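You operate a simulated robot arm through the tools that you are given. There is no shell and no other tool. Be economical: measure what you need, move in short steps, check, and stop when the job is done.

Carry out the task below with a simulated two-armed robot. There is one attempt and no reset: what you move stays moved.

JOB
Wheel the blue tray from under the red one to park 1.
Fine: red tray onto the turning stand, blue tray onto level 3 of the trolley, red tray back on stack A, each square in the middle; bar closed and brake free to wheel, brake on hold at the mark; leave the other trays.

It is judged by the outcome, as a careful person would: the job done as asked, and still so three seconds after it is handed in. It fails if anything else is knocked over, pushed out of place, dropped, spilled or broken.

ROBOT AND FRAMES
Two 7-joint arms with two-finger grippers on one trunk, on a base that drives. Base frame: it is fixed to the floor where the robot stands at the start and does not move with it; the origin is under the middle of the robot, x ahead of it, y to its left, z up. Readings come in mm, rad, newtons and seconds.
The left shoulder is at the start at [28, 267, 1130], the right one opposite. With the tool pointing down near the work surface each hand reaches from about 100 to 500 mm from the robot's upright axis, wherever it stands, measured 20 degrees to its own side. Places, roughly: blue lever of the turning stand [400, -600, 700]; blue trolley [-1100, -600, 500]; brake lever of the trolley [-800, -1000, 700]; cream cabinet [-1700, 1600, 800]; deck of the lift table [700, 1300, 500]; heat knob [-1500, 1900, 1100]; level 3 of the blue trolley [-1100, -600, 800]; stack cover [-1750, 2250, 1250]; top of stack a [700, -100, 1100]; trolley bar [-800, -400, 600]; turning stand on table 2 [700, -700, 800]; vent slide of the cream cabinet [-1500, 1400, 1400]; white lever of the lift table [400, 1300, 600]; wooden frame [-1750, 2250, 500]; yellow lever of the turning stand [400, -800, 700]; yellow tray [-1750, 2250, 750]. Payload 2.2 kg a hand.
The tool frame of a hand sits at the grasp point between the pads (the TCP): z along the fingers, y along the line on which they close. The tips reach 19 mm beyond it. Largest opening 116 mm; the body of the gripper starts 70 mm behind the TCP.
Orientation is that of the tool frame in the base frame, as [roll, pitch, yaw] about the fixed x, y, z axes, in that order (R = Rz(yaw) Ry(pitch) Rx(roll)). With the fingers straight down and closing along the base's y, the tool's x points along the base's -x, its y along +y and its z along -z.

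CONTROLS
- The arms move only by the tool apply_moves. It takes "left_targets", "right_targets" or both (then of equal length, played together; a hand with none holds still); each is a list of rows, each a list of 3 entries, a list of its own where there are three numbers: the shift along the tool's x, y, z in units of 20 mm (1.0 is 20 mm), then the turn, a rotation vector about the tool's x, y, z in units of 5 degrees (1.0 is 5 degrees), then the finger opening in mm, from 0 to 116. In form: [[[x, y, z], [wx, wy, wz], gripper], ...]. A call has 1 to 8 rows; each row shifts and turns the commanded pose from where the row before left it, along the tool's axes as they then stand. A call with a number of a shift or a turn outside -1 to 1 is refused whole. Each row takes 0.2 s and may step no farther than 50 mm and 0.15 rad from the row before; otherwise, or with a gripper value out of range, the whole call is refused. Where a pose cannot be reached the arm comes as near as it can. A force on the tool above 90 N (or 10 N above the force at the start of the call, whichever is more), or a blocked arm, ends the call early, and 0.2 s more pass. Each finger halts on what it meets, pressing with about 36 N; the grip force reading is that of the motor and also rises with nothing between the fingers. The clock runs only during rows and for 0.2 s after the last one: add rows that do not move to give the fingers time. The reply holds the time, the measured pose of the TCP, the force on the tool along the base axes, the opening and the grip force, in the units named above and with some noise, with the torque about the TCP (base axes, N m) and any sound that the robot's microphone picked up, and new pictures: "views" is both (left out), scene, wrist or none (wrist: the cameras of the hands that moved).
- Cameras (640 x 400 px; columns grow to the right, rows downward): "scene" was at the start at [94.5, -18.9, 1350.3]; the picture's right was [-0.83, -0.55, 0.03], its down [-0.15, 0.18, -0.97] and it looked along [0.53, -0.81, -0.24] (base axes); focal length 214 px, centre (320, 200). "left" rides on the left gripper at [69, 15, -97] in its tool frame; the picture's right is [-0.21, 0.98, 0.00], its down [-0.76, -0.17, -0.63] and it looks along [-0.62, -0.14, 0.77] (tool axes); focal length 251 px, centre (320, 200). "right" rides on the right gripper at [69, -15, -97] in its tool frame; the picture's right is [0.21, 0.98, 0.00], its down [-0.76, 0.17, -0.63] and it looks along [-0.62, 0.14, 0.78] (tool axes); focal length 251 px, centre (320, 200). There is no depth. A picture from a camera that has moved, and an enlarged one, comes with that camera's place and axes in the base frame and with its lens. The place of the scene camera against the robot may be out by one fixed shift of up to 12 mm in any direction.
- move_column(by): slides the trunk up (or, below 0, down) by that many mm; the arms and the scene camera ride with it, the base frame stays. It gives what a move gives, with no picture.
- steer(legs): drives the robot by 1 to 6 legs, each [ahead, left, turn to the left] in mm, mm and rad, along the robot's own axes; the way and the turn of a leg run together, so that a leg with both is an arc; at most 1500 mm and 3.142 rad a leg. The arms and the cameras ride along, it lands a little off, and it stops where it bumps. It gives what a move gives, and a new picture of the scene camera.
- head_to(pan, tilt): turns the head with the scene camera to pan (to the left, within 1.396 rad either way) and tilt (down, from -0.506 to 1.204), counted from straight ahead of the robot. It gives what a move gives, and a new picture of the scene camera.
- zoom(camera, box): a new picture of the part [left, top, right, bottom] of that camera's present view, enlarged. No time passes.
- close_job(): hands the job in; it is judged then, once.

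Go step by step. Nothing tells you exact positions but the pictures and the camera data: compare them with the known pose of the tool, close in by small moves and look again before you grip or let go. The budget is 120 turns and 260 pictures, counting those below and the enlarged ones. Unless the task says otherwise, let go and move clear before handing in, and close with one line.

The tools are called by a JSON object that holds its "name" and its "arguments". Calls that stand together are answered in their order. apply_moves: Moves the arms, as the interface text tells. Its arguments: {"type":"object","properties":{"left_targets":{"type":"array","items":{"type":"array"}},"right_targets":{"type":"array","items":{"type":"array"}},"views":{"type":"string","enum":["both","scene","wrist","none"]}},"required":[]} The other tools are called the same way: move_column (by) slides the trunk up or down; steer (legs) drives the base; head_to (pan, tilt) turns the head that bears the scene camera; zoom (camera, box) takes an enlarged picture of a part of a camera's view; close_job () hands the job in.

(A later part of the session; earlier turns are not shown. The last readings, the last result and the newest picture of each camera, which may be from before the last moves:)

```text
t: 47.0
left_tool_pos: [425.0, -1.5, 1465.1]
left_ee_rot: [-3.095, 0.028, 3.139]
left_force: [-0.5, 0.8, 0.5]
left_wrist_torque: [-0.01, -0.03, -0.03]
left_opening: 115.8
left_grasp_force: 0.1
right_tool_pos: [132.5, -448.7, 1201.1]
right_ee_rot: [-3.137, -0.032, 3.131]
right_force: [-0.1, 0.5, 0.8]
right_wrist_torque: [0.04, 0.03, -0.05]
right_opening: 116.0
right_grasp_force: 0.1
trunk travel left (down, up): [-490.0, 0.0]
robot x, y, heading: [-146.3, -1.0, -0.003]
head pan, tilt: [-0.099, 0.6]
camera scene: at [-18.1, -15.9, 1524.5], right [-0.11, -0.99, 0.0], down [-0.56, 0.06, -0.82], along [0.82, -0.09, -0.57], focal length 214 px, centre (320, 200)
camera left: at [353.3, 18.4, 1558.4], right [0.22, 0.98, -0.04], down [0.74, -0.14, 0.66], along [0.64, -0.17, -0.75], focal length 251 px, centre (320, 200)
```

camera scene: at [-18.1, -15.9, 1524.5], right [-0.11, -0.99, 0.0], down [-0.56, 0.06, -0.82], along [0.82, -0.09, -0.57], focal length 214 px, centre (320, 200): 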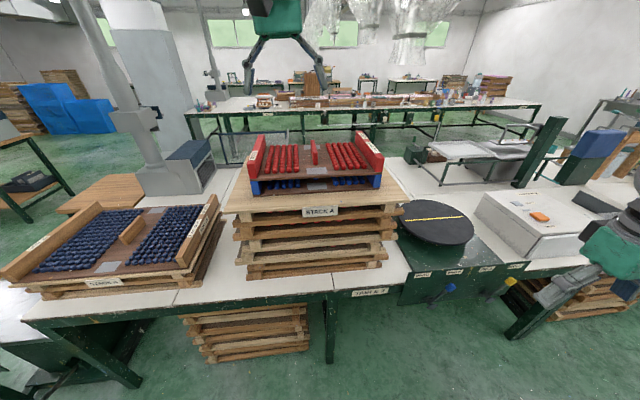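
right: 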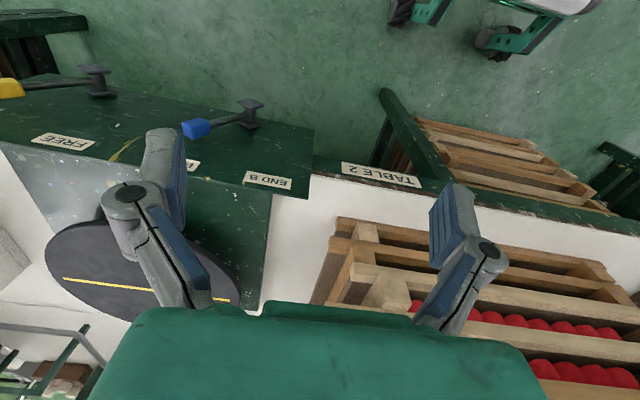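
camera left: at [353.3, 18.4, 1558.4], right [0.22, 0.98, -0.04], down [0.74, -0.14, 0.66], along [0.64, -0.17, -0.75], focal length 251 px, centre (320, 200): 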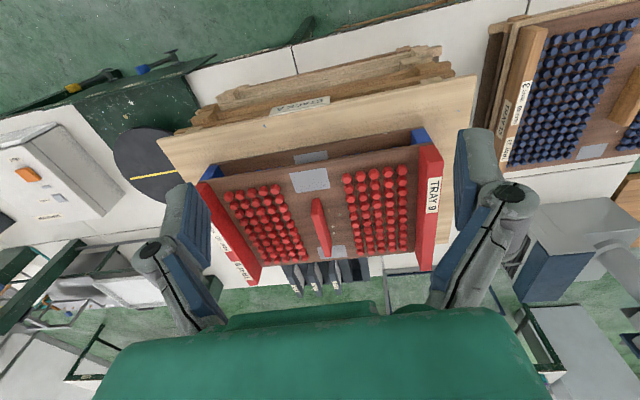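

I'll zoom in on the tray and stack to measure their geometry.

{"name": "zoom", "arguments": {"camera": "scene", "box": [220, 120, 420, 245]}}

{"name": "zoom", "arguments": {"camera": "left", "box": [150, 80, 480, 290]}}

{"name": "zoom", "arguments": {"camera": "scene", "box": [380, 170, 560, 300]}}

```text
3.20 times, centred on (320, 182) of scene
camera zoom: at [-18.1, -15.9, 1524.5], right [-0.11, -0.99, 0.0], down [-0.56, 0.06, -0.82], along [0.82, -0.09, -0.57], focal length 686 px, centre (320, 256)
```

zoom: 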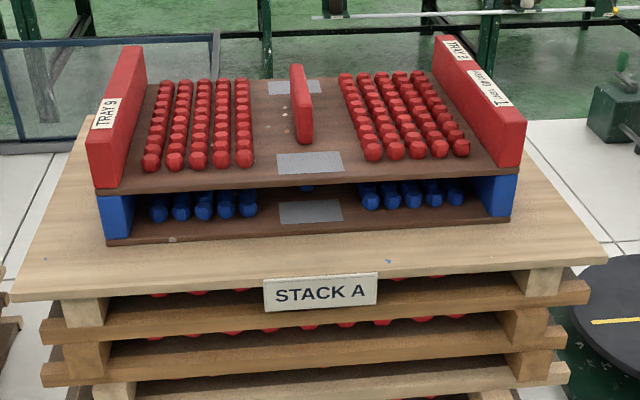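

```text
1.90 times, centred on (315, 185) of left
camera zoom: at [353.3, 18.4, 1558.4], right [0.22, 0.98, -0.04], down [0.74, -0.14, 0.66], along [0.64, -0.17, -0.75], focal length 479 px, centre (330, 229)
```

zoom: 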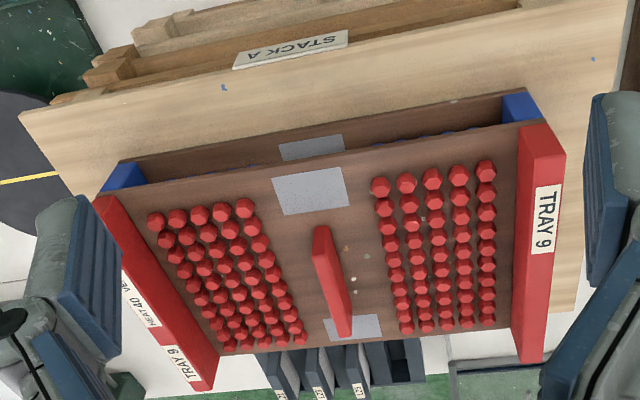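

```text
3.08 times, centred on (470, 235) of scene
camera zoom: at [-18.1, -15.9, 1524.5], right [-0.11, -0.99, 0.0], down [-0.56, 0.06, -0.82], along [0.82, -0.09, -0.57], focal length 660 px, centre (-142, 92)
```

zoom: 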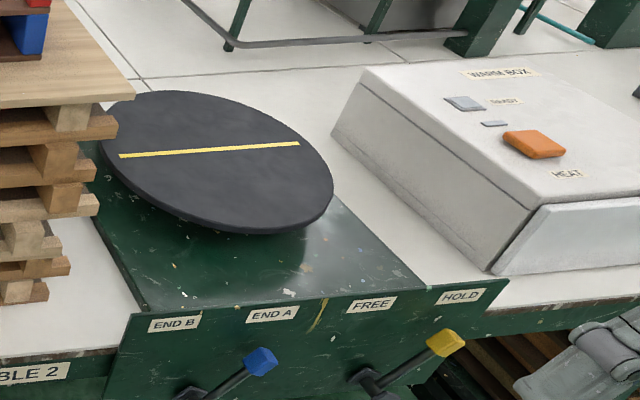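

Estimates: red tray about 400×270 mm centred near (680, -67), its fin handle along x with top near z 1262; blue tray board sits on plywood at z≈1150. Stand's levers are END A / HOLD. Now drive so the left hand comes over the fin.

{"name": "steer", "arguments": {"legs": [[245, -62, 0]]}}

{"name": "apply_moves", "arguments": {"left_targets": [[[0, 0, 1], [-0.25, 0.15, 0], 80], [[0, 0, 1], [-0.25, 0.15, 0], 62], [[0, 0, 1], [0, 0, 0], 62], [[0, 0, 0], [0, 0, 0], 62], [[0, 0, 0], [0, 0, 0], 62], [[0, 0, 0], [0, 0, 0], 62], [[0, 0, 0], [0, 0, 0], 62]], "views": "both"}}

```text
t: 48.9
left_tool_pos: [671.5, -63.5, 1465.4]
left_ee_rot: [-3.095, 0.029, 3.139]
left_force: [-1.0, 0.1, 0.4]
left_wrist_torque: [0.01, -0.02, -0.02]
left_opening: 116.0
left_grasp_force: 0.1
right_tool_pos: [381.9, -510.2, 1201.4]
right_ee_rot: [-3.135, -0.03, 3.133]
right_force: [0.6, 0.4, 0.5]
right_wrist_torque: [-0.02, -0.03, -0.02]
right_opening: 115.9
right_grasp_force: 0.1
trunk travel left (down, up): [-490.0, 0.0]
robot x, y, heading: [101.5, -67.7, -0.002]
head pan, tilt: [-0.099, 0.6]
camera scene: at [228.4, -78.9, 1524.7], right [-0.1, -0.99, 0.0], down [-0.56, 0.06, -0.82], along [0.82, -0.08, -0.57], focal length 214 px, centre (320, 200)
```

scene: 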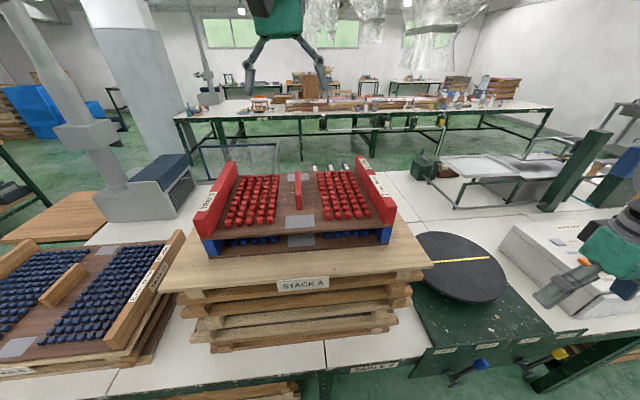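

```text
t: 50.5
left_tool_pos: [675.0, -55.9, 1409.0]
left_ee_rot: [-3.122, 0.001, -3.134]
left_force: [0.5, -0.2, -0.3]
left_wrist_torque: [0.02, 0.01, 0.03]
left_opening: 62.0
left_grasp_force: 0.0
right_tool_pos: [379.0, -509.0, 1199.4]
right_ee_rot: [-3.135, -0.038, 3.13]
right_force: [0.3, -1.1, -0.4]
right_wrist_torque: [0.02, 0.0, 0.02]
right_opening: 116.0
right_grasp_force: 0.1
trunk travel left (down, up): [-490.0, 0.0]
robot x, y, heading: [100.5, -66.4, -0.007]
head pan, tilt: [-0.099, 0.6]
camera scene: at [231.3, -79.0, 1524.4], right [-0.1, -0.99, 0.0], down [-0.56, 0.06, -0.82], along [0.82, -0.08, -0.57], focal length 214 px, centre (320, 200)
camera left: at [605.7, -39.3, 1503.3], right [0.21, 0.98, -0.02], down [0.76, -0.15, 0.64], along [0.62, -0.15, -0.77], focal length 251 px, centre (320, 200)
```

scene: 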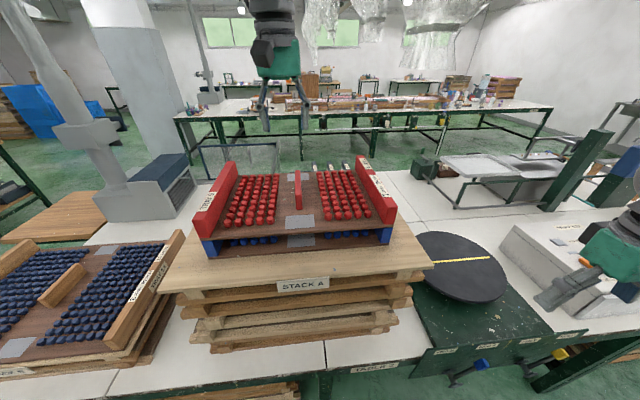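
left: 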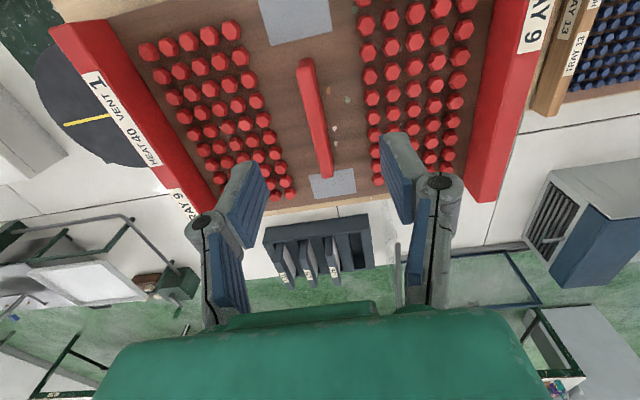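

The fin appears centred near (703, -69). I move over it and descend to just above, then look again.

{"name": "apply_moves", "arguments": {"left_targets": [[[-0.5, -0.3, 1], [-0.2, 0, 0.05], 62], [[-0.5, -0.3, 1], [0, 0, 0.05], 62], [[-0.3, 0, 1], [0, 0, 0], 62], [[0, 0, 1], [0, 0, 0], 62], [[0, 0, 0.8], [0, 0, 0], 62], [[0, 0, 0], [0, 0, 0], 62], [[0, 0, 0], [0, 0, 0], 62]], "views": "both"}}

{"name": "zoom", "arguments": {"camera": "scene", "box": [180, 100, 440, 265]}}

```text
t: 52.1
left_tool_pos: [705.3, -61.4, 1316.2]
left_ee_rot: [-3.129, -0.001, -3.126]
left_force: [0.0, -0.1, 0.1]
left_wrist_torque: [0.0, 0.01, 0.02]
left_opening: 61.9
left_grasp_force: 0.1
right_tool_pos: [380.5, -509.4, 1199.8]
right_ee_rot: [-3.133, -0.04, 3.132]
right_force: [0.1, -0.1, -0.6]
right_wrist_torque: [-0.03, 0.03, 0.0]
right_opening: 115.9
right_grasp_force: 0.1
trunk travel left (down, up): [-490.0, 0.0]
robot x, y, heading: [107.6, -65.8, -0.005]
head pan, tilt: [-0.099, 0.6]
camera scene: at [231.3, -79.0, 1524.4], right [-0.1, -0.99, 0.0], down [-0.56, 0.06, -0.82], along [0.82, -0.08, -0.57], focal length 214 px, centre (320, 200)
camera left: at [635.5, -45.4, 1410.9], right [0.2, 0.98, -0.01], down [0.76, -0.15, 0.63], along [0.62, -0.14, -0.77], focal length 251 px, centre (320, 200)
```

scene: 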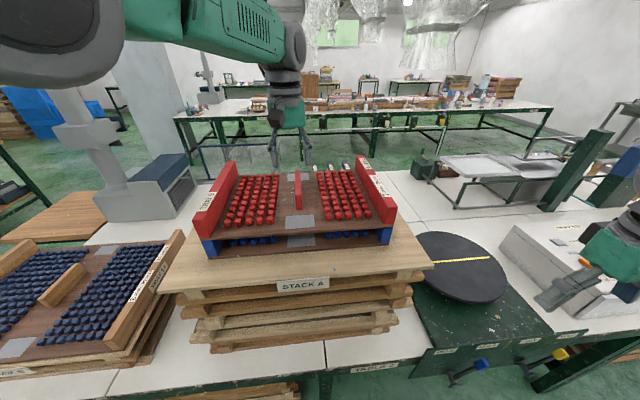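
left: 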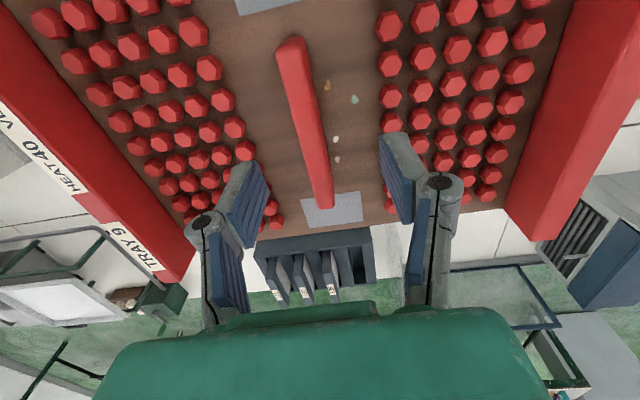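

```text
2.42 times, centred on (310, 182) of scene
camera zoom: at [231.3, -79.0, 1524.4], right [-0.1, -0.99, 0.0], down [-0.56, 0.06, -0.82], along [0.82, -0.08, -0.57], focal length 520 px, centre (344, 242)
```

zoom: 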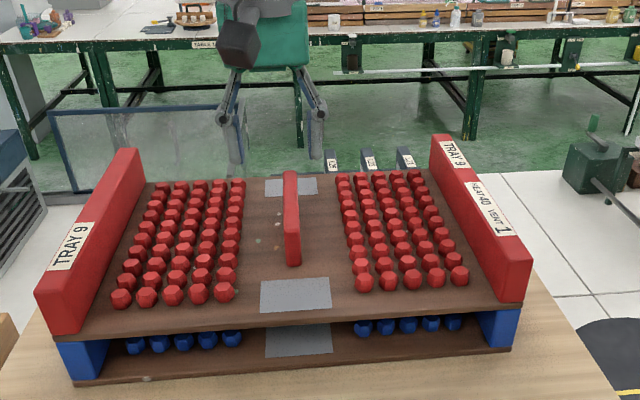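

Tray is square to the base axes; fin centre ≈ (703, -69). Small corrections and descend so the tips straddle the top of the fin.

{"name": "apply_moves", "arguments": {"left_targets": [[[0, -0.35, 0.5], [-0.1, 0, 0.2], 62], [[0, 0, 0.8], [0, 0, 0], 62], [[0, 0, 0.7], [0, 0, 0], 62], [[0, 0, 0], [0, 0, 0], 62], [[0, 0, 0], [0, 0, 0], 62]], "views": "both"}}

{"name": "zoom", "arguments": {"camera": "scene", "box": [220, 120, 380, 220]}}

```text
t: 53.3
left_tool_pos: [705.8, -66.2, 1274.3]
left_ee_rot: [-3.138, -0.001, -3.141]
left_force: [0.0, -0.7, 0.4]
left_wrist_torque: [-0.01, 0.03, 0.0]
left_opening: 62.0
left_grasp_force: 0.0
right_tool_pos: [379.9, -509.3, 1199.6]
right_ee_rot: [-3.135, -0.038, 3.131]
right_force: [1.1, 0.4, -0.3]
right_wrist_torque: [0.01, 0.01, -0.02]
right_opening: 116.0
right_grasp_force: 0.0
trunk travel left (down, up): [-490.0, 0.0]
robot x, y, heading: [99.7, -62.5, -0.004]
head pan, tilt: [-0.099, 0.6]
camera scene: at [231.7, -79.2, 1524.3], right [-0.1, -0.99, 0.0], down [-0.56, 0.06, -0.82], along [0.82, -0.08, -0.57], focal length 214 px, centre (320, 200)
camera left: at [637.0, -51.0, 1370.3], right [0.21, 0.98, -0.01], down [0.76, -0.16, 0.63], along [0.62, -0.14, -0.77], focal length 251 px, centre (320, 200)
```

scene: 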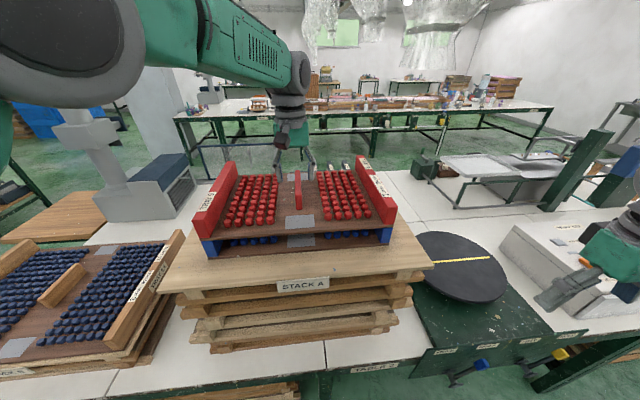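
left: 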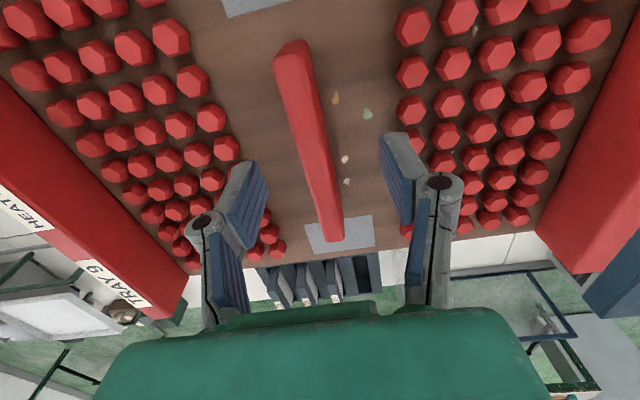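

```text
4.00 times, centred on (300, 170) of scene
camera zoom: at [231.7, -79.2, 1524.3], right [-0.1, -0.99, 0.0], down [-0.56, 0.06, -0.82], along [0.82, -0.08, -0.57], focal length 858 px, centre (400, 320)
```

zoom: 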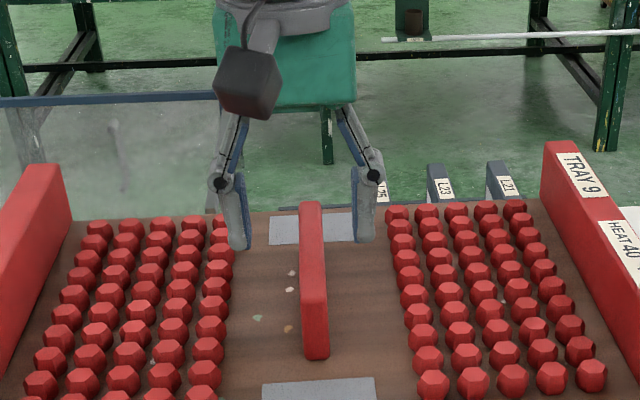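

Fin is about 5 mm right of and a few mm nearer than the hand. Correct, descend to grip depth and check before closing.

{"name": "apply_moves", "arguments": {"left_targets": [[[0.25, -0.25, 0], [0, 0, 0], 62], [[0, 0, 0.6], [0, 0, 0], 62], [[0, 0, 0.6], [0, 0, 0], 62], [[0, 0, 0], [0, 0, 0], 62], [[0, 0, 0], [0, 0, 0], 62]], "views": "wrist"}}

{"name": "zoom", "arguments": {"camera": "scene", "box": [220, 120, 380, 220]}}

```text
t: 54.5
left_tool_pos: [701.7, -72.4, 1251.5]
left_ee_rot: [-3.137, 0.003, 3.142]
left_force: [1.2, 0.0, -0.2]
left_wrist_torque: [0.02, -0.01, -0.02]
left_opening: 61.7
left_grasp_force: 0.0
right_tool_pos: [379.0, -510.1, 1198.8]
right_ee_rot: [-3.136, -0.038, 3.134]
right_force: [-0.6, 0.9, 0.5]
right_wrist_torque: [0.01, 0.02, -0.03]
right_opening: 116.1
right_grasp_force: 0.1
trunk travel left (down, up): [-490.0, 0.0]
robot x, y, heading: [102.0, -60.7, -0.005]
head pan, tilt: [-0.099, 0.6]
camera left: at [632.5, -56.6, 1347.0], right [0.21, 0.98, 0.0], down [0.76, -0.16, 0.63], along [0.62, -0.14, -0.77], focal length 251 px, centre (320, 200)
```

left: 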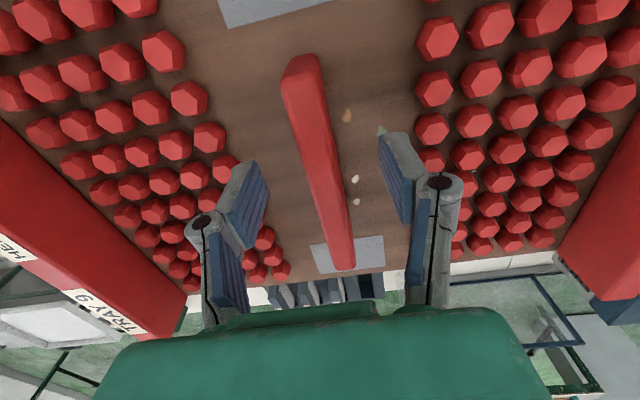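

```text
4.00 times, centred on (300, 170) of scene
camera zoom: at [231.6, -79.2, 1524.3], right [-0.1, -0.99, 0.0], down [-0.56, 0.06, -0.82], along [0.82, -0.08, -0.57], focal length 858 px, centre (400, 320)
```

zoom: 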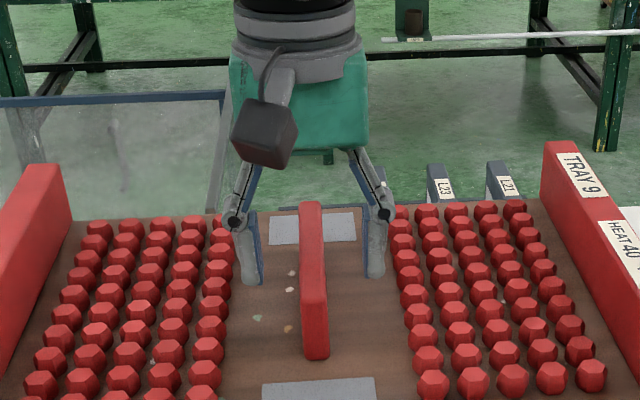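

Fingers straddle the fin symmetrically. Close and check the grip, then a small test lift.

{"name": "apply_moves", "arguments": {"left_targets": [[[0, 0, 0], [0, 0, 0], 40], [[0, 0, 0], [0, 0, 0], 20], [[0, 0, 0], [0, 0, 0], 0], [[0, 0, 0], [0, 0, 0], 0], [[0, 0, 0], [0, 0, 0], 0]], "views": "none"}}

{"name": "apply_moves", "arguments": {"left_targets": [[[0, 0, -0.5], [0, 0, 0], 0], [[0, 0, -0.5], [0, 0, 0], 0], [[0, 0, -0.5], [0, 0, 0], 0], [[0, 0, 0], [0, 0, 0], 0], [[0, 0, 0], [0, 0, 0], 0]], "views": "both"}}

```text
t: 55.7
left_tool_pos: [700.9, -72.3, 1250.9]
left_ee_rot: [-3.14, 0.003, -3.14]
left_force: [1.4, 1.3, 5.2]
left_wrist_torque: [0.03, 0.16, -0.01]
left_opening: 17.0
left_grasp_force: 36.1
right_tool_pos: [378.8, -508.5, 1200.1]
right_ee_rot: [-3.132, -0.036, 3.131]
right_force: [0.2, 0.0, -0.4]
right_wrist_torque: [-0.02, 0.0, 0.02]
right_opening: 116.1
right_grasp_force: 0.1
trunk travel left (down, up): [-490.0, 0.0]
robot x, y, heading: [105.6, -64.8, -0.004]
head pan, tilt: [-0.099, 0.6]
```

```text
t: 56.9
left_tool_pos: [702.6, -72.9, 1274.3]
left_ee_rot: [-3.139, -0.01, 3.141]
left_force: [0.7, 0.2, 0.2]
left_wrist_torque: [-0.01, -0.02, -0.03]
left_opening: 0.0
left_grasp_force: 28.6
right_tool_pos: [379.1, -508.3, 1199.3]
right_ee_rot: [-3.133, -0.04, 3.134]
right_force: [-0.4, 0.4, 0.2]
right_wrist_torque: [-0.01, -0.03, 0.03]
right_opening: 116.0
right_grasp_force: 0.0
trunk travel left (down, up): [-490.0, 0.0]
robot x, y, heading: [104.4, -66.3, -0.004]
head pan, tilt: [-0.099, 0.6]
camera scene: at [231.9, -79.2, 1524.3], right [-0.1, -0.99, 0.0], down [-0.57, 0.06, -0.82], along [0.82, -0.08, -0.57], focal length 214 px, centre (320, 200)
camera left: at [634.7, -57.0, 1370.7], right [0.21, 0.98, -0.01], down [0.76, -0.16, 0.62], along [0.61, -0.14, -0.78], focal length 251 px, centre (320, 200)
```

scene: 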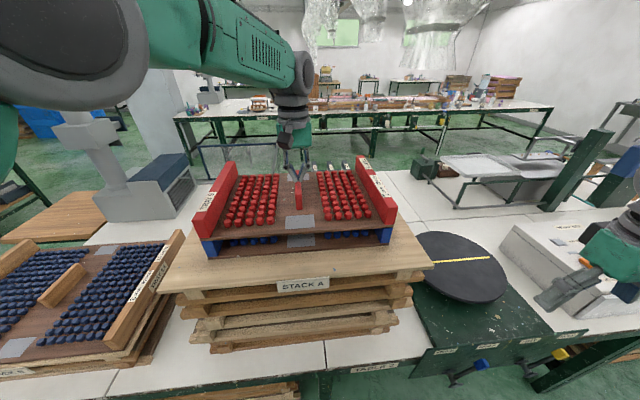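
left: 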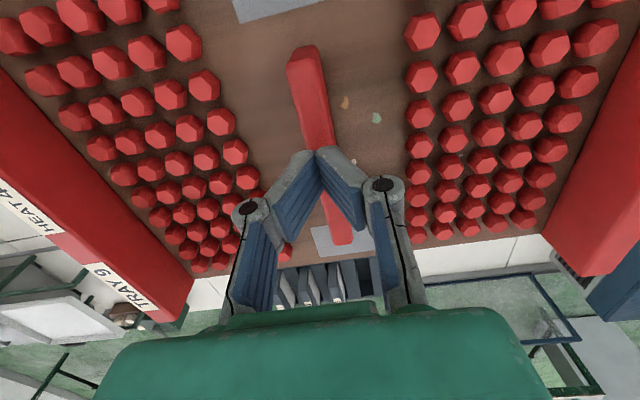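

The fingers slipped off the fin's top edge (tray did not move) — my grip was too shallow. I'll reopen, go deeper feeling for the board, and regrip.

{"name": "apply_moves", "arguments": {"left_targets": [[[0, 0, 0], [0, 0, 0], 40], [[0, 0, 0], [0, 0, 0], 62], [[0, 0, 0.6], [0, 0, 0], 62], [[0, 0, 0.6], [0, 0, 0], 62], [[0, 0, 0.3], [0, 0, 0], 62], [[0, 0, 0], [0, 0, 0], 62], [[0, 0, 0], [0, 0, 0], 62]], "views": "none"}}

{"name": "zoom", "arguments": {"camera": "scene", "box": [260, 150, 340, 210]}}

```text
t: 58.5
left_tool_pos: [703.1, -71.8, 1253.1]
left_ee_rot: [-3.139, 0.002, 3.142]
left_force: [-0.5, 0.2, -1.0]
left_wrist_torque: [-0.01, 0.01, 0.01]
left_opening: 61.8
left_grasp_force: 0.0
right_tool_pos: [379.8, -508.0, 1199.4]
right_ee_rot: [-3.135, -0.039, 3.131]
right_force: [0.8, -0.2, 0.5]
right_wrist_torque: [-0.01, 0.0, 0.03]
right_opening: 116.1
right_grasp_force: 0.1
trunk travel left (down, up): [-490.0, 0.0]
robot x, y, heading: [104.1, -64.6, -0.003]
head pan, tilt: [-0.099, 0.6]
```

```text
6.67 times, centred on (300, 180) of scene
camera zoom: at [231.7, -79.2, 1524.3], right [-0.1, -0.99, 0.0], down [-0.56, 0.06, -0.82], along [0.82, -0.08, -0.57], focal length 1430 px, centre (453, 333)
```

zoom: 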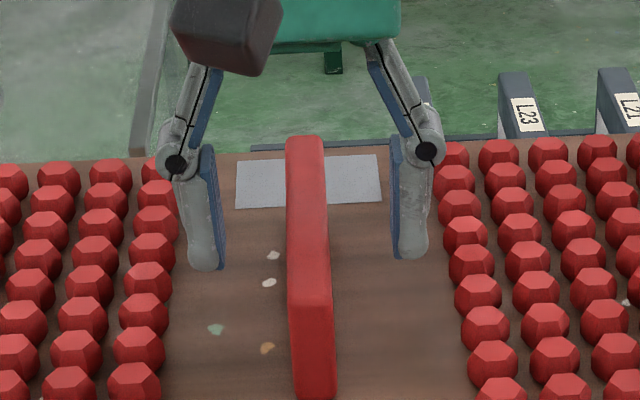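

Better estimate: fin top ≈1254, board ≈1211. I can go ~17 mm deeper; descend carefully while watching force.

{"name": "apply_moves", "arguments": {"left_targets": [[[0, 0, 0.3], [0, 0, 0], 62], [[0, 0, 0.3], [0, 0, 0], 62], [[0, 0, 0.25], [0, 0, 0], 62], [[0, 0, 0], [0, 0, 0], 62], [[0, 0, 0], [0, 0, 0], 62]], "views": "none"}}

{"name": "zoom", "arguments": {"camera": "scene", "box": [260, 150, 340, 210]}}

```text
t: 59.7
left_tool_pos: [702.3, -73.4, 1234.1]
left_ee_rot: [3.14, -0.001, 3.138]
left_force: [-0.6, 0.3, 0.2]
left_wrist_torque: [-0.03, -0.02, 0.0]
left_opening: 62.0
left_grasp_force: 0.1
right_tool_pos: [379.8, -509.2, 1199.2]
right_ee_rot: [-3.135, -0.039, 3.133]
right_force: [0.5, 0.3, 0.4]
right_wrist_torque: [-0.01, -0.03, 0.02]
right_opening: 115.9
right_grasp_force: 0.1
trunk travel left (down, up): [-490.0, 0.0]
robot x, y, heading: [100.3, -65.4, -0.005]
head pan, tilt: [-0.099, 0.6]
```

```text
6.67 times, centred on (300, 180) of scene
camera zoom: at [231.6, -79.2, 1524.3], right [-0.1, -0.99, 0.0], down [-0.56, 0.06, -0.82], along [0.82, -0.08, -0.57], focal length 1430 px, centre (453, 333)
```

zoom: 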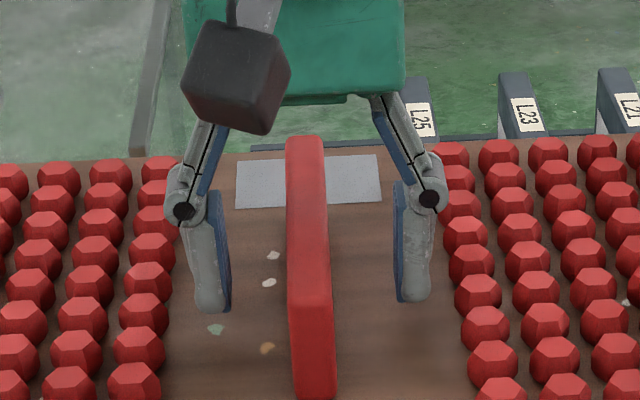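

{"name": "apply_moves", "arguments": {"left_targets": [[[0, 0, 0], [0, 0, 0], 40], [[0, 0, 0], [0, 0, 0], 18], [[0, 0, 0], [0, 0, 0], 0], [[0, 0, 0], [0, 0, 0], 0], [[0, 0, 0], [0, 0, 0], 0]], "views": "none"}}

{"name": "apply_moves", "arguments": {"left_targets": [[[0, 0, -0.2], [0, 0, 0], 0], [[0, 0, -0.2], [0, 0, 0], 0], [[0, 0, -0.2], [0, 0, 0], 0], [[0, 0, 0], [0, 0, 0], 0], [[0, 0, 0], [0, 0, 0], 0]], "views": "none"}}

{"name": "zoom", "arguments": {"camera": "scene", "box": [180, 120, 420, 270]}}

```text
t: 60.9
left_tool_pos: [702.3, -70.9, 1233.1]
left_ee_rot: [3.139, -0.001, 3.139]
left_force: [-0.3, 3.0, 0.6]
left_wrist_torque: [0.22, -0.48, 0.17]
left_opening: 17.0
left_grasp_force: 35.5
right_tool_pos: [379.8, -508.8, 1199.5]
right_ee_rot: [-3.133, -0.039, 3.133]
right_force: [0.8, 0.6, -0.5]
right_wrist_torque: [0.01, -0.02, 0.02]
right_opening: 116.4
right_grasp_force: 0.0
trunk travel left (down, up): [-490.0, 0.0]
robot x, y, heading: [102.9, -67.8, -0.003]
head pan, tilt: [-0.099, 0.6]
```

```text
t: 62.1
left_tool_pos: [700.9, -72.6, 1239.0]
left_ee_rot: [3.139, -0.012, 3.138]
left_force: [0.0, -0.1, -9.2]
left_wrist_torque: [-0.02, 0.13, -0.03]
left_opening: 17.1
left_grasp_force: 36.2
right_tool_pos: [379.6, -508.6, 1197.9]
right_ee_rot: [-3.134, -0.04, 3.132]
right_force: [0.7, -0.5, 0.8]
right_wrist_torque: [0.02, 0.01, 0.03]
right_opening: 115.8
right_grasp_force: 0.0
trunk travel left (down, up): [-490.0, 0.0]
robot x, y, heading: [106.7, -69.1, -0.006]
head pan, tilt: [-0.099, 0.6]
```

```text
2.67 times, centred on (300, 195) of scene
camera zoom: at [233.4, -79.4, 1524.1], right [-0.1, -0.99, 0.0], down [-0.57, 0.06, -0.82], along [0.82, -0.08, -0.57], focal length 572 px, centre (373, 213)
```

zoom: 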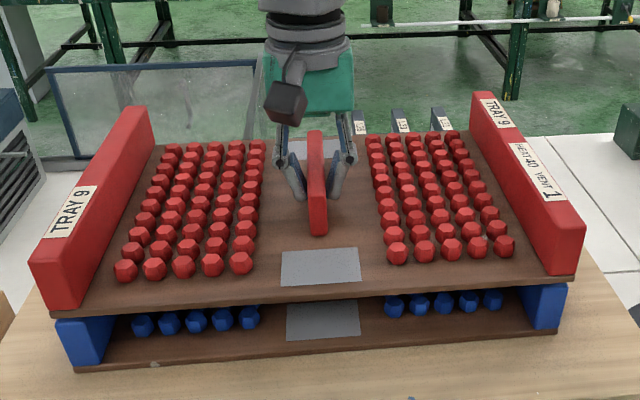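

It holds with 9 N; continue lifting a little and check clearance.

{"name": "apply_moves", "arguments": {"left_targets": [[[0, 0, -0.4], [0, 0, 0], 0], [[0, 0, -0.4], [0, 0, 0], 0], [[0, 0, -0.4], [0, 0, 0], 0], [[0, 0, 0], [0, 0, 0], 0], [[0, 0, 0], [0, 0, 0], 0]], "views": "none"}}

{"name": "zoom", "arguments": {"camera": "scene", "box": [180, 120, 420, 270]}}

```text
t: 63.3
left_tool_pos: [700.6, -70.0, 1260.6]
left_ee_rot: [-3.14, -0.017, 3.141]
left_force: [0.5, 0.7, -8.8]
left_wrist_torque: [0.01, 0.16, 0.01]
left_opening: 17.3
left_grasp_force: 35.8
right_tool_pos: [380.6, -508.7, 1199.2]
right_ee_rot: [-3.135, -0.042, 3.133]
right_force: [0.4, 0.0, -0.4]
right_wrist_torque: [0.03, 0.0, -0.02]
right_opening: 115.9
right_grasp_force: 0.0
trunk travel left (down, up): [-490.0, 0.0]
robot x, y, heading: [101.8, -64.5, -0.008]
head pan, tilt: [-0.099, 0.6]
```

```text
2.67 times, centred on (300, 195) of scene
camera zoom: at [233.4, -79.2, 1524.1], right [-0.1, -0.99, 0.0], down [-0.57, 0.06, -0.82], along [0.82, -0.08, -0.57], focal length 572 px, centre (373, 213)
```

zoom: 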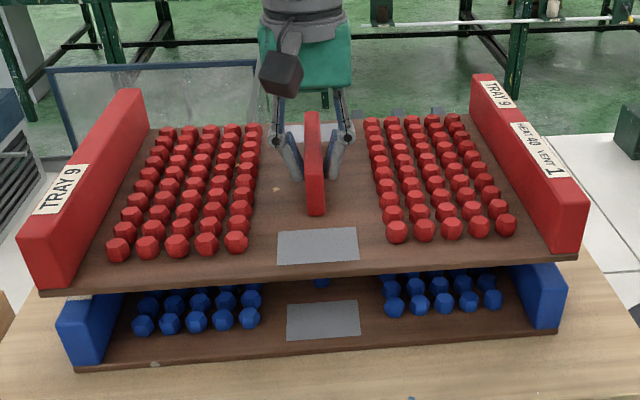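

The red tray is up and level (about 0.9 kg). Lift a bit more, then drive sideways to the turning stand.

{"name": "apply_moves", "arguments": {"left_targets": [[[0, 0, -0.6], [0, 0, 0], 0], [[0, 0, -0.7], [0, 0, 0], 0], [[0, 0, -0.7], [0, 0, 0], 0], [[0, 0, 0], [0, 0, 0], 0]], "views": "none"}}

{"name": "steer", "arguments": {"legs": [[0, -300, 0]]}}

```text
t: 64.3
left_tool_pos: [702.6, -67.5, 1293.1]
left_ee_rot: [3.142, -0.028, -3.14]
left_force: [0.7, 0.6, -8.6]
left_wrist_torque: [-0.02, 0.13, -0.01]
left_opening: 17.0
left_grasp_force: 36.0
right_tool_pos: [380.7, -508.8, 1197.5]
right_ee_rot: [-3.135, -0.041, 3.132]
right_force: [-0.4, 0.4, -0.6]
right_wrist_torque: [-0.02, 0.02, 0.0]
right_opening: 116.1
right_grasp_force: 0.0
trunk travel left (down, up): [-490.0, 0.0]
robot x, y, heading: [106.8, -65.1, -0.006]
head pan, tilt: [-0.099, 0.6]
```

```text
t: 66.3
left_tool_pos: [698.7, -360.1, 1297.0]
left_ee_rot: [-3.136, -0.023, -3.141]
left_force: [-0.2, -0.4, -8.5]
left_wrist_torque: [0.01, 0.14, 0.03]
left_opening: 17.1
left_grasp_force: 36.0
right_tool_pos: [377.7, -797.2, 1200.9]
right_ee_rot: [-3.125, -0.049, 3.134]
right_force: [0.3, -0.6, 1.2]
right_wrist_torque: [0.0, 0.02, -0.01]
right_opening: 116.1
right_grasp_force: 0.0
trunk travel left (down, up): [-490.0, 0.0]
robot x, y, heading: [101.1, -366.2, -0.002]
head pan, tilt: [-0.099, 0.6]
camera scene: at [232.6, -374.6, 1524.0], right [-0.1, -0.99, 0.0], down [-0.57, 0.06, -0.82], along [0.82, -0.08, -0.57], focal length 214 px, centre (320, 200)
```

scene: 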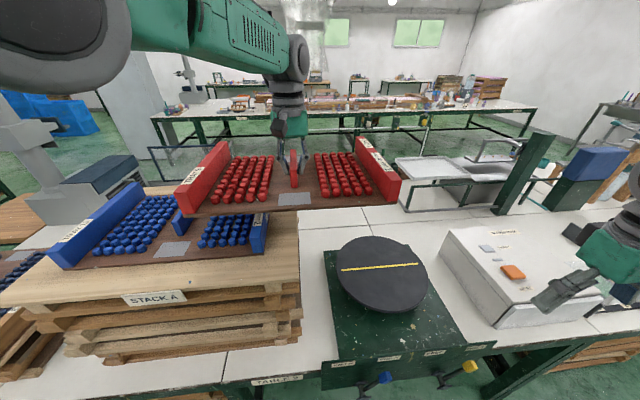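

Now measure the stand precisely before the tray occludes it.

{"name": "zoom", "arguments": {"camera": "scene", "box": [310, 215, 480, 325]}}

{"name": "zoom", "arguments": {"camera": "right", "box": [0, 0, 640, 400]}}

{"name": "zoom", "arguments": {"camera": "scene", "box": [0, 130, 310, 330]}}

```text
3.64 times, centred on (395, 270) of scene
camera zoom: at [232.6, -374.6, 1524.0], right [-0.1, -0.99, 0.0], down [-0.57, 0.06, -0.82], along [0.82, -0.08, -0.57], focal length 780 px, centre (47, -54)
```

zoom: 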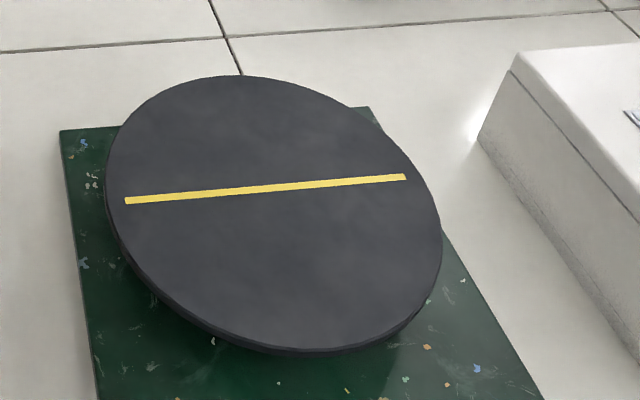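

```text
1.00 times, centred on (320, 200) of right (not enlarged: the box is as wide or as high as the picture)
camera zoom: at [313.6, -809.3, 1300.6], right [-0.21, 0.98, -0.01], down [0.79, 0.17, 0.59], along [0.58, 0.12, -0.81], focal length 251 px, centre (320, 200)
```

zoom: 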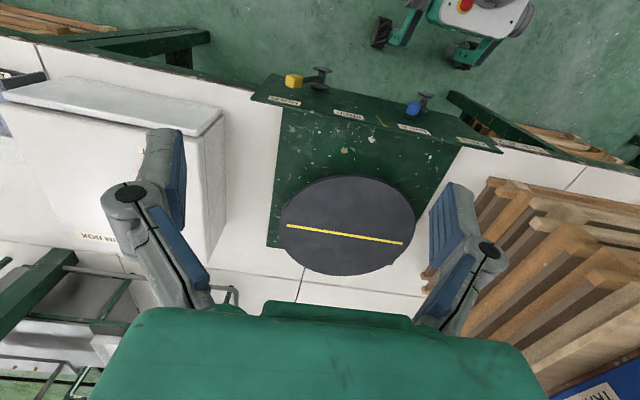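

```text
2.00 times, centred on (155, 230) of scene
camera zoom: at [232.6, -374.6, 1524.0], right [-0.1, -0.99, 0.0], down [-0.57, 0.06, -0.82], along [0.82, -0.08, -0.57], focal length 429 px, centre (650, 140)
```

zoom: 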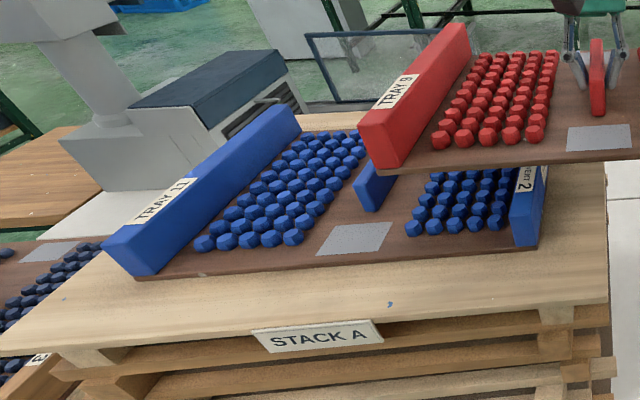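

{"name": "zoom", "arguments": {"camera": "scene", "box": [165, 110, 415, 235]}}

{"name": "zoom", "arguments": {"camera": "left", "box": [0, 0, 640, 400]}}

```text
2.56 times, centred on (290, 172) of scene
camera zoom: at [232.6, -374.6, 1524.0], right [-0.1, -0.99, 0.0], down [-0.57, 0.06, -0.82], along [0.82, -0.08, -0.57], focal length 549 px, centre (397, 270)
```

zoom: 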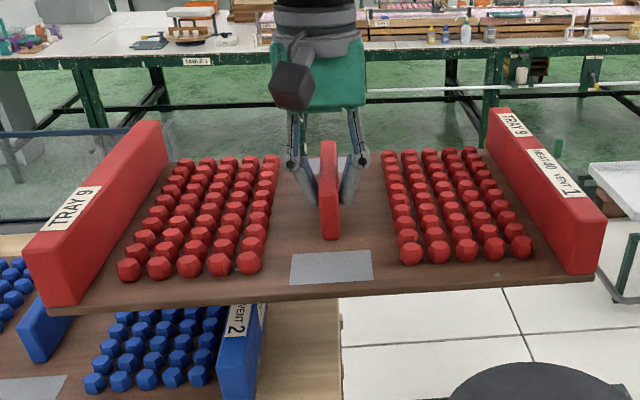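

```text
1.00 times, centred on (320, 200) of left (not enlarged: the box is as wide or as high as the picture)
camera zoom: at [632.9, -344.0, 1393.8], right [0.22, 0.98, -0.01], down [0.77, -0.17, 0.62], along [0.6, -0.14, -0.79], focal length 251 px, centre (320, 200)
```

zoom: 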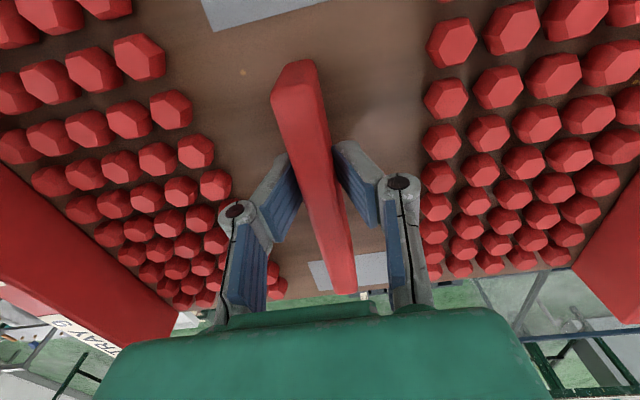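

Tray centre coincides with the hand within ~2 mm; stand centre ≈ (738, -659), disc top ≈ 845, stripe along y. First raise the right hand for clearance, then drive over the stand.

{"name": "apply_moves", "arguments": {"right_targets": [[[0.3, 0, -1], [0, 0, 0], 60], [[0.5, 0, -1], [0, 0, 0], 20], [[0.5, 0, -1], [0, 0, 0], 20], [[0.5, 0, -1], [0, 0, 0], 20], [[0.5, 0, -1], [0, 0, 0], 20], [[0.5, 0, -1], [0, 0, 0], 20], [[0.5, 0, -1], [0, 0, 0], 20], [[0, 0, 0], [0, 0, 0], 20]], "views": "none"}}

{"name": "steer", "arguments": {"legs": [[39, -299, 0]]}}

```text
t: 68.2
left_tool_pos: [696.0, -362.9, 1293.7]
left_ee_rot: [3.139, -0.027, 3.14]
left_force: [-0.5, -0.9, -10.2]
left_wrist_torque: [-0.01, 0.16, -0.03]
left_opening: 16.9
left_grasp_force: 35.8
right_tool_pos: [324.2, -820.3, 1329.4]
right_ee_rot: [3.139, -0.048, 3.128]
right_force: [-0.2, -0.5, -0.2]
right_wrist_torque: [0.01, -0.01, 0.04]
right_opening: 19.7
right_grasp_force: 0.0
right hand out of reach, approached as far as the arm can: row 6, 7
trunk travel left (down, up): [-490.0, 0.0]
robot x, y, heading: [102.2, -362.4, -0.0]
head pan, tilt: [-0.099, 0.6]
```

```text
t: 70.2
left_tool_pos: [732.2, -642.9, 1300.3]
left_ee_rot: [-3.129, -0.017, 3.14]
left_force: [-0.1, 1.2, -8.3]
left_wrist_torque: [-0.03, 0.17, 0.08]
left_opening: 17.1
left_grasp_force: 36.0
right_tool_pos: [360.7, -1097.9, 1330.6]
right_ee_rot: [3.125, -0.048, 3.125]
right_force: [-1.0, -0.1, -0.2]
right_wrist_torque: [0.04, -0.03, 0.0]
right_opening: 20.0
right_grasp_force: 0.0
trunk travel left (down, up): [-490.0, 0.0]
robot x, y, heading: [141.7, -660.3, -0.007]
head pan, tilt: [-0.099, 0.6]
camera scene: at [268.1, -671.9, 1524.3], right [-0.1, -0.99, 0.0], down [-0.56, 0.06, -0.82], along [0.82, -0.08, -0.57], focal length 214 px, centre (320, 200)
```

scene: 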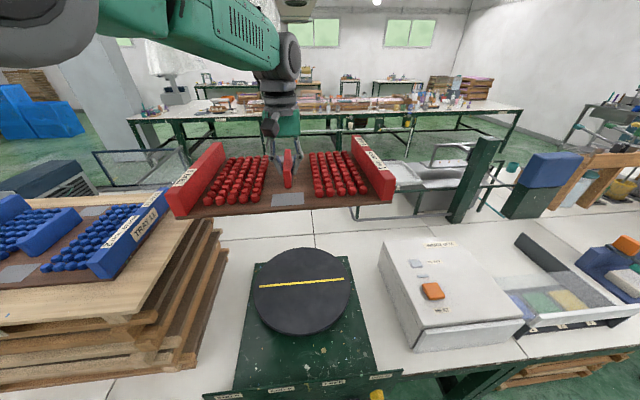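

Over the stand. Lower the column by 250 and check the alignment.

{"name": "move_column", "arguments": {"by": -250}}

{"name": "apply_moves", "arguments": {"left_targets": [[[0, 0, 0], [0, 0, 0], 0], [[0, 0, 0], [0, 0, 0], 0], [[0, 0, 0], [0, 0, 0], 0], [[0, 0, 0], [0, 0, 0], 0]], "views": "both"}}

```text
t: 72.8
left_tool_pos: [728.8, -653.3, 1051.6]
left_ee_rot: [-3.138, -0.015, 3.138]
left_force: [-0.5, -1.1, -9.2]
left_wrist_torque: [0.01, 0.12, 0.02]
left_opening: 17.0
left_grasp_force: 35.4
right_tool_pos: [355.3, -1108.3, 1072.7]
right_ee_rot: [3.086, -0.056, 3.112]
right_force: [-0.6, 0.0, -0.8]
right_wrist_torque: [0.02, 0.0, -0.06]
right_opening: 19.7
right_grasp_force: 0.2
trunk travel left (down, up): [-240.0, 250.0]
robot x, y, heading: [137.9, -665.3, -0.0]
head pan, tilt: [-0.099, 0.6]
```

```text
t: 73.8
left_tool_pos: [729.2, -633.9, 1051.7]
left_ee_rot: [-3.125, -0.016, -3.141]
left_force: [-0.1, 0.7, -8.9]
left_wrist_torque: [0.0, 0.13, 0.02]
left_opening: 17.2
left_grasp_force: 36.0
right_tool_pos: [356.1, -1092.2, 1078.9]
right_ee_rot: [3.1, -0.054, 3.116]
right_force: [-0.6, 0.5, 0.2]
right_wrist_torque: [0.01, -0.01, 0.02]
right_opening: 19.7
right_grasp_force: 0.0
trunk travel left (down, up): [-240.0, 250.0]
robot x, y, heading: [140.5, -657.6, -0.003]
head pan, tilt: [-0.099, 0.6]
camera scene: at [268.1, -671.5, 1274.2], right [-0.1, -0.99, 0.0], down [-0.57, 0.06, -0.82], along [0.82, -0.08, -0.57], focal length 214 px, centre (320, 200)
camera left: at [662.0, -617.5, 1148.4], right [0.22, 0.98, -0.02], down [0.77, -0.16, 0.62], along [0.61, -0.15, -0.78], focal length 251 px, centre (320, 200)
```

scene: 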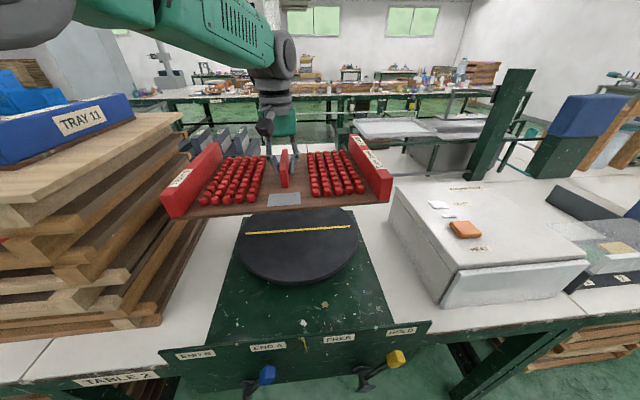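
left: 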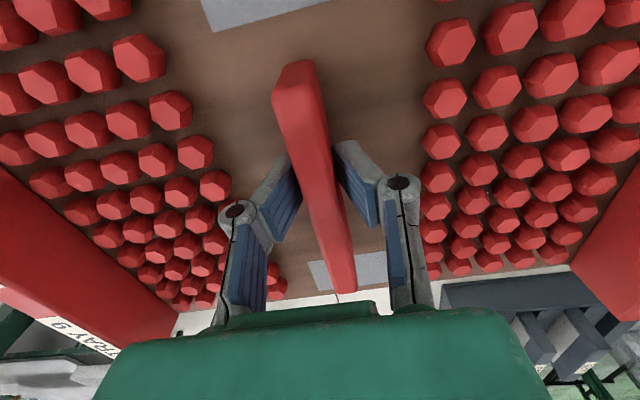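

{"name": "apply_moves", "arguments": {"left_targets": [[[-0.5, 0, 0.5], [0, 0, 0], 0], [[0, 0, 0.5], [0, 0, 0], 0], [[0, 0, 0.5], [0, 0, 0], 0], [[0, 0, 0.5], [0, 0, 0], 0], [[0, 0, 0], [0, 0, 0], 0], [[0, 0, 0], [0, 0, 0], 0], [[0, 0, 0], [0, 0, 0], 0], [[0, 0, 0], [0, 0, 0], 0]], "views": "none"}}

{"name": "apply_moves", "arguments": {"left_targets": [[[0, 0, 0], [0, 0, 0], 0], [[0, 0, 0], [0, 0, 0], 0]], "views": "none"}}

{"name": "apply_moves", "arguments": {"left_targets": [[[0, 0, 0], [0, 0, 0], 0], [[0, 0, 0], [0, 0, 0], 0]], "views": "none"}}

{"name": "apply_moves", "arguments": {"left_targets": [[[0, 0, 0], [0, 0, 0], 0]], "views": "none"}}

```text
t: 75.6
left_tool_pos: [738.3, -633.7, 1011.7]
left_ee_rot: [-3.123, -0.017, -3.141]
left_force: [-0.3, 0.5, -8.1]
left_wrist_torque: [-0.01, 0.14, 0.03]
left_opening: 17.0
left_grasp_force: 36.2
right_tool_pos: [356.9, -1089.9, 1081.3]
right_ee_rot: [3.114, -0.05, 3.121]
right_force: [0.5, 0.4, 0.8]
right_wrist_torque: [0.0, 0.02, -0.01]
right_opening: 20.3
right_grasp_force: 0.0
trunk travel left (down, up): [-240.0, 250.0]
robot x, y, heading: [142.6, -662.8, -0.004]
head pan, tilt: [-0.099, 0.6]
```

```text
t: 76.2
left_tool_pos: [737.7, -649.9, 1013.1]
left_ee_rot: [-3.135, -0.015, 3.139]
left_force: [0.9, -0.2, -9.2]
left_wrist_torque: [0.02, 0.13, -0.04]
left_opening: 16.9
left_grasp_force: 36.6
right_tool_pos: [358.3, -1104.7, 1076.4]
right_ee_rot: [3.104, -0.048, 3.12]
right_force: [0.6, -0.5, -0.3]
right_wrist_torque: [0.01, 0.0, 0.02]
right_opening: 19.9
right_grasp_force: 0.0
trunk travel left (down, up): [-240.0, 250.0]
robot x, y, heading: [137.5, -664.6, -0.004]
head pan, tilt: [-0.099, 0.6]
```

```text
t: 76.8
left_tool_pos: [738.8, -642.8, 1011.9]
left_ee_rot: [-3.13, -0.015, 3.14]
left_force: [0.6, 0.1, -9.1]
left_wrist_torque: [-0.02, 0.13, 0.03]
left_opening: 17.4
left_grasp_force: 36.0
right_tool_pos: [358.5, -1098.3, 1080.6]
right_ee_rot: [3.121, -0.047, 3.124]
right_force: [0.0, -0.1, 0.0]
right_wrist_torque: [0.01, -0.04, 0.0]
right_opening: 19.8
right_grasp_force: 0.1
trunk travel left (down, up): [-240.0, 250.0]
robot x, y, heading: [137.7, -660.0, -0.004]
head pan, tilt: [-0.099, 0.6]
```

```text
t: 77.2
left_tool_pos: [738.7, -642.9, 1011.1]
left_ee_rot: [-3.129, -0.016, 3.139]
left_force: [0.3, 0.4, -8.1]
left_wrist_torque: [-0.03, 0.13, -0.01]
left_opening: 17.0
left_grasp_force: 36.4
right_tool_pos: [356.7, -1098.0, 1077.7]
right_ee_rot: [3.108, -0.05, 3.121]
right_force: [-0.8, -0.4, -0.1]
right_wrist_torque: [0.02, 0.01, 0.02]
right_opening: 20.0
right_grasp_force: 0.1
trunk travel left (down, up): [-240.0, 250.0]
robot x, y, heading: [138.7, -663.0, -0.004]
head pan, tilt: [-0.099, 0.6]
```

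Settling. Correct y by -16 mm, level the hand and descend toward the disc.

{"name": "apply_moves", "arguments": {"left_targets": [[[0, -0.8, 0.7], [-0.14, -0.18, 0], 0], [[0, 0, 1], [0, 0, 0], 0], [[0, 0, 1], [0, 0, 0], 0], [[0, 0, 1], [0, 0, 0], 0], [[0, 0, 0.7], [0, 0, 0], 0], [[0, 0, 0], [0, 0, 0], 0], [[0, 0, 0], [0, 0, 0], 0], [[0, 0, 0], [0, 0, 0], 0]], "views": "scene"}}

{"name": "zoom", "arguments": {"camera": "scene", "box": [150, 130, 410, 300]}}

```text
t: 79.0
left_tool_pos: [743.6, -651.2, 924.2]
left_ee_rot: [-3.134, -0.003, -3.128]
left_force: [-0.5, -0.4, -8.3]
left_wrist_torque: [0.0, 0.16, 0.0]
left_opening: 17.1
left_grasp_force: 36.2
right_tool_pos: [357.7, -1097.2, 1078.9]
right_ee_rot: [3.114, -0.049, 3.123]
right_force: [0.1, 0.4, -0.3]
right_wrist_torque: [0.01, 0.02, -0.04]
right_opening: 19.9
right_grasp_force: 0.1
trunk travel left (down, up): [-240.0, 250.0]
robot x, y, heading: [140.1, -660.0, 0.003]
head pan, tilt: [-0.099, 0.6]
camera scene: at [268.5, -672.3, 1274.1], right [-0.1, -0.99, 0.0], down [-0.57, 0.06, -0.82], along [0.82, -0.08, -0.57], focal length 214 px, centre (320, 200)
```

scene: 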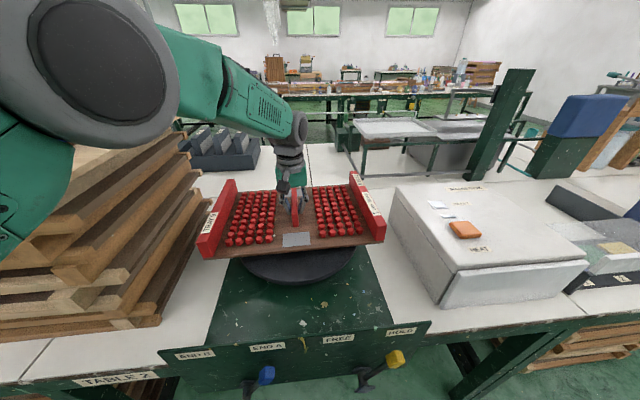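

```text
2.35 times, centred on (280, 215) of scene
camera zoom: at [268.5, -672.3, 1274.1], right [-0.1, -0.99, 0.0], down [-0.57, 0.06, -0.82], along [0.82, -0.08, -0.57], focal length 505 px, centre (414, 165)
```

zoom: 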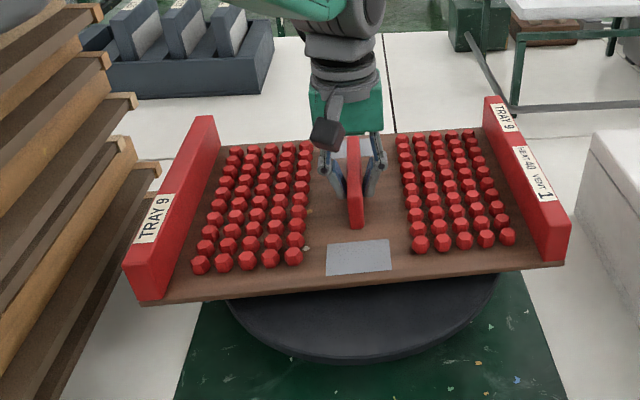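

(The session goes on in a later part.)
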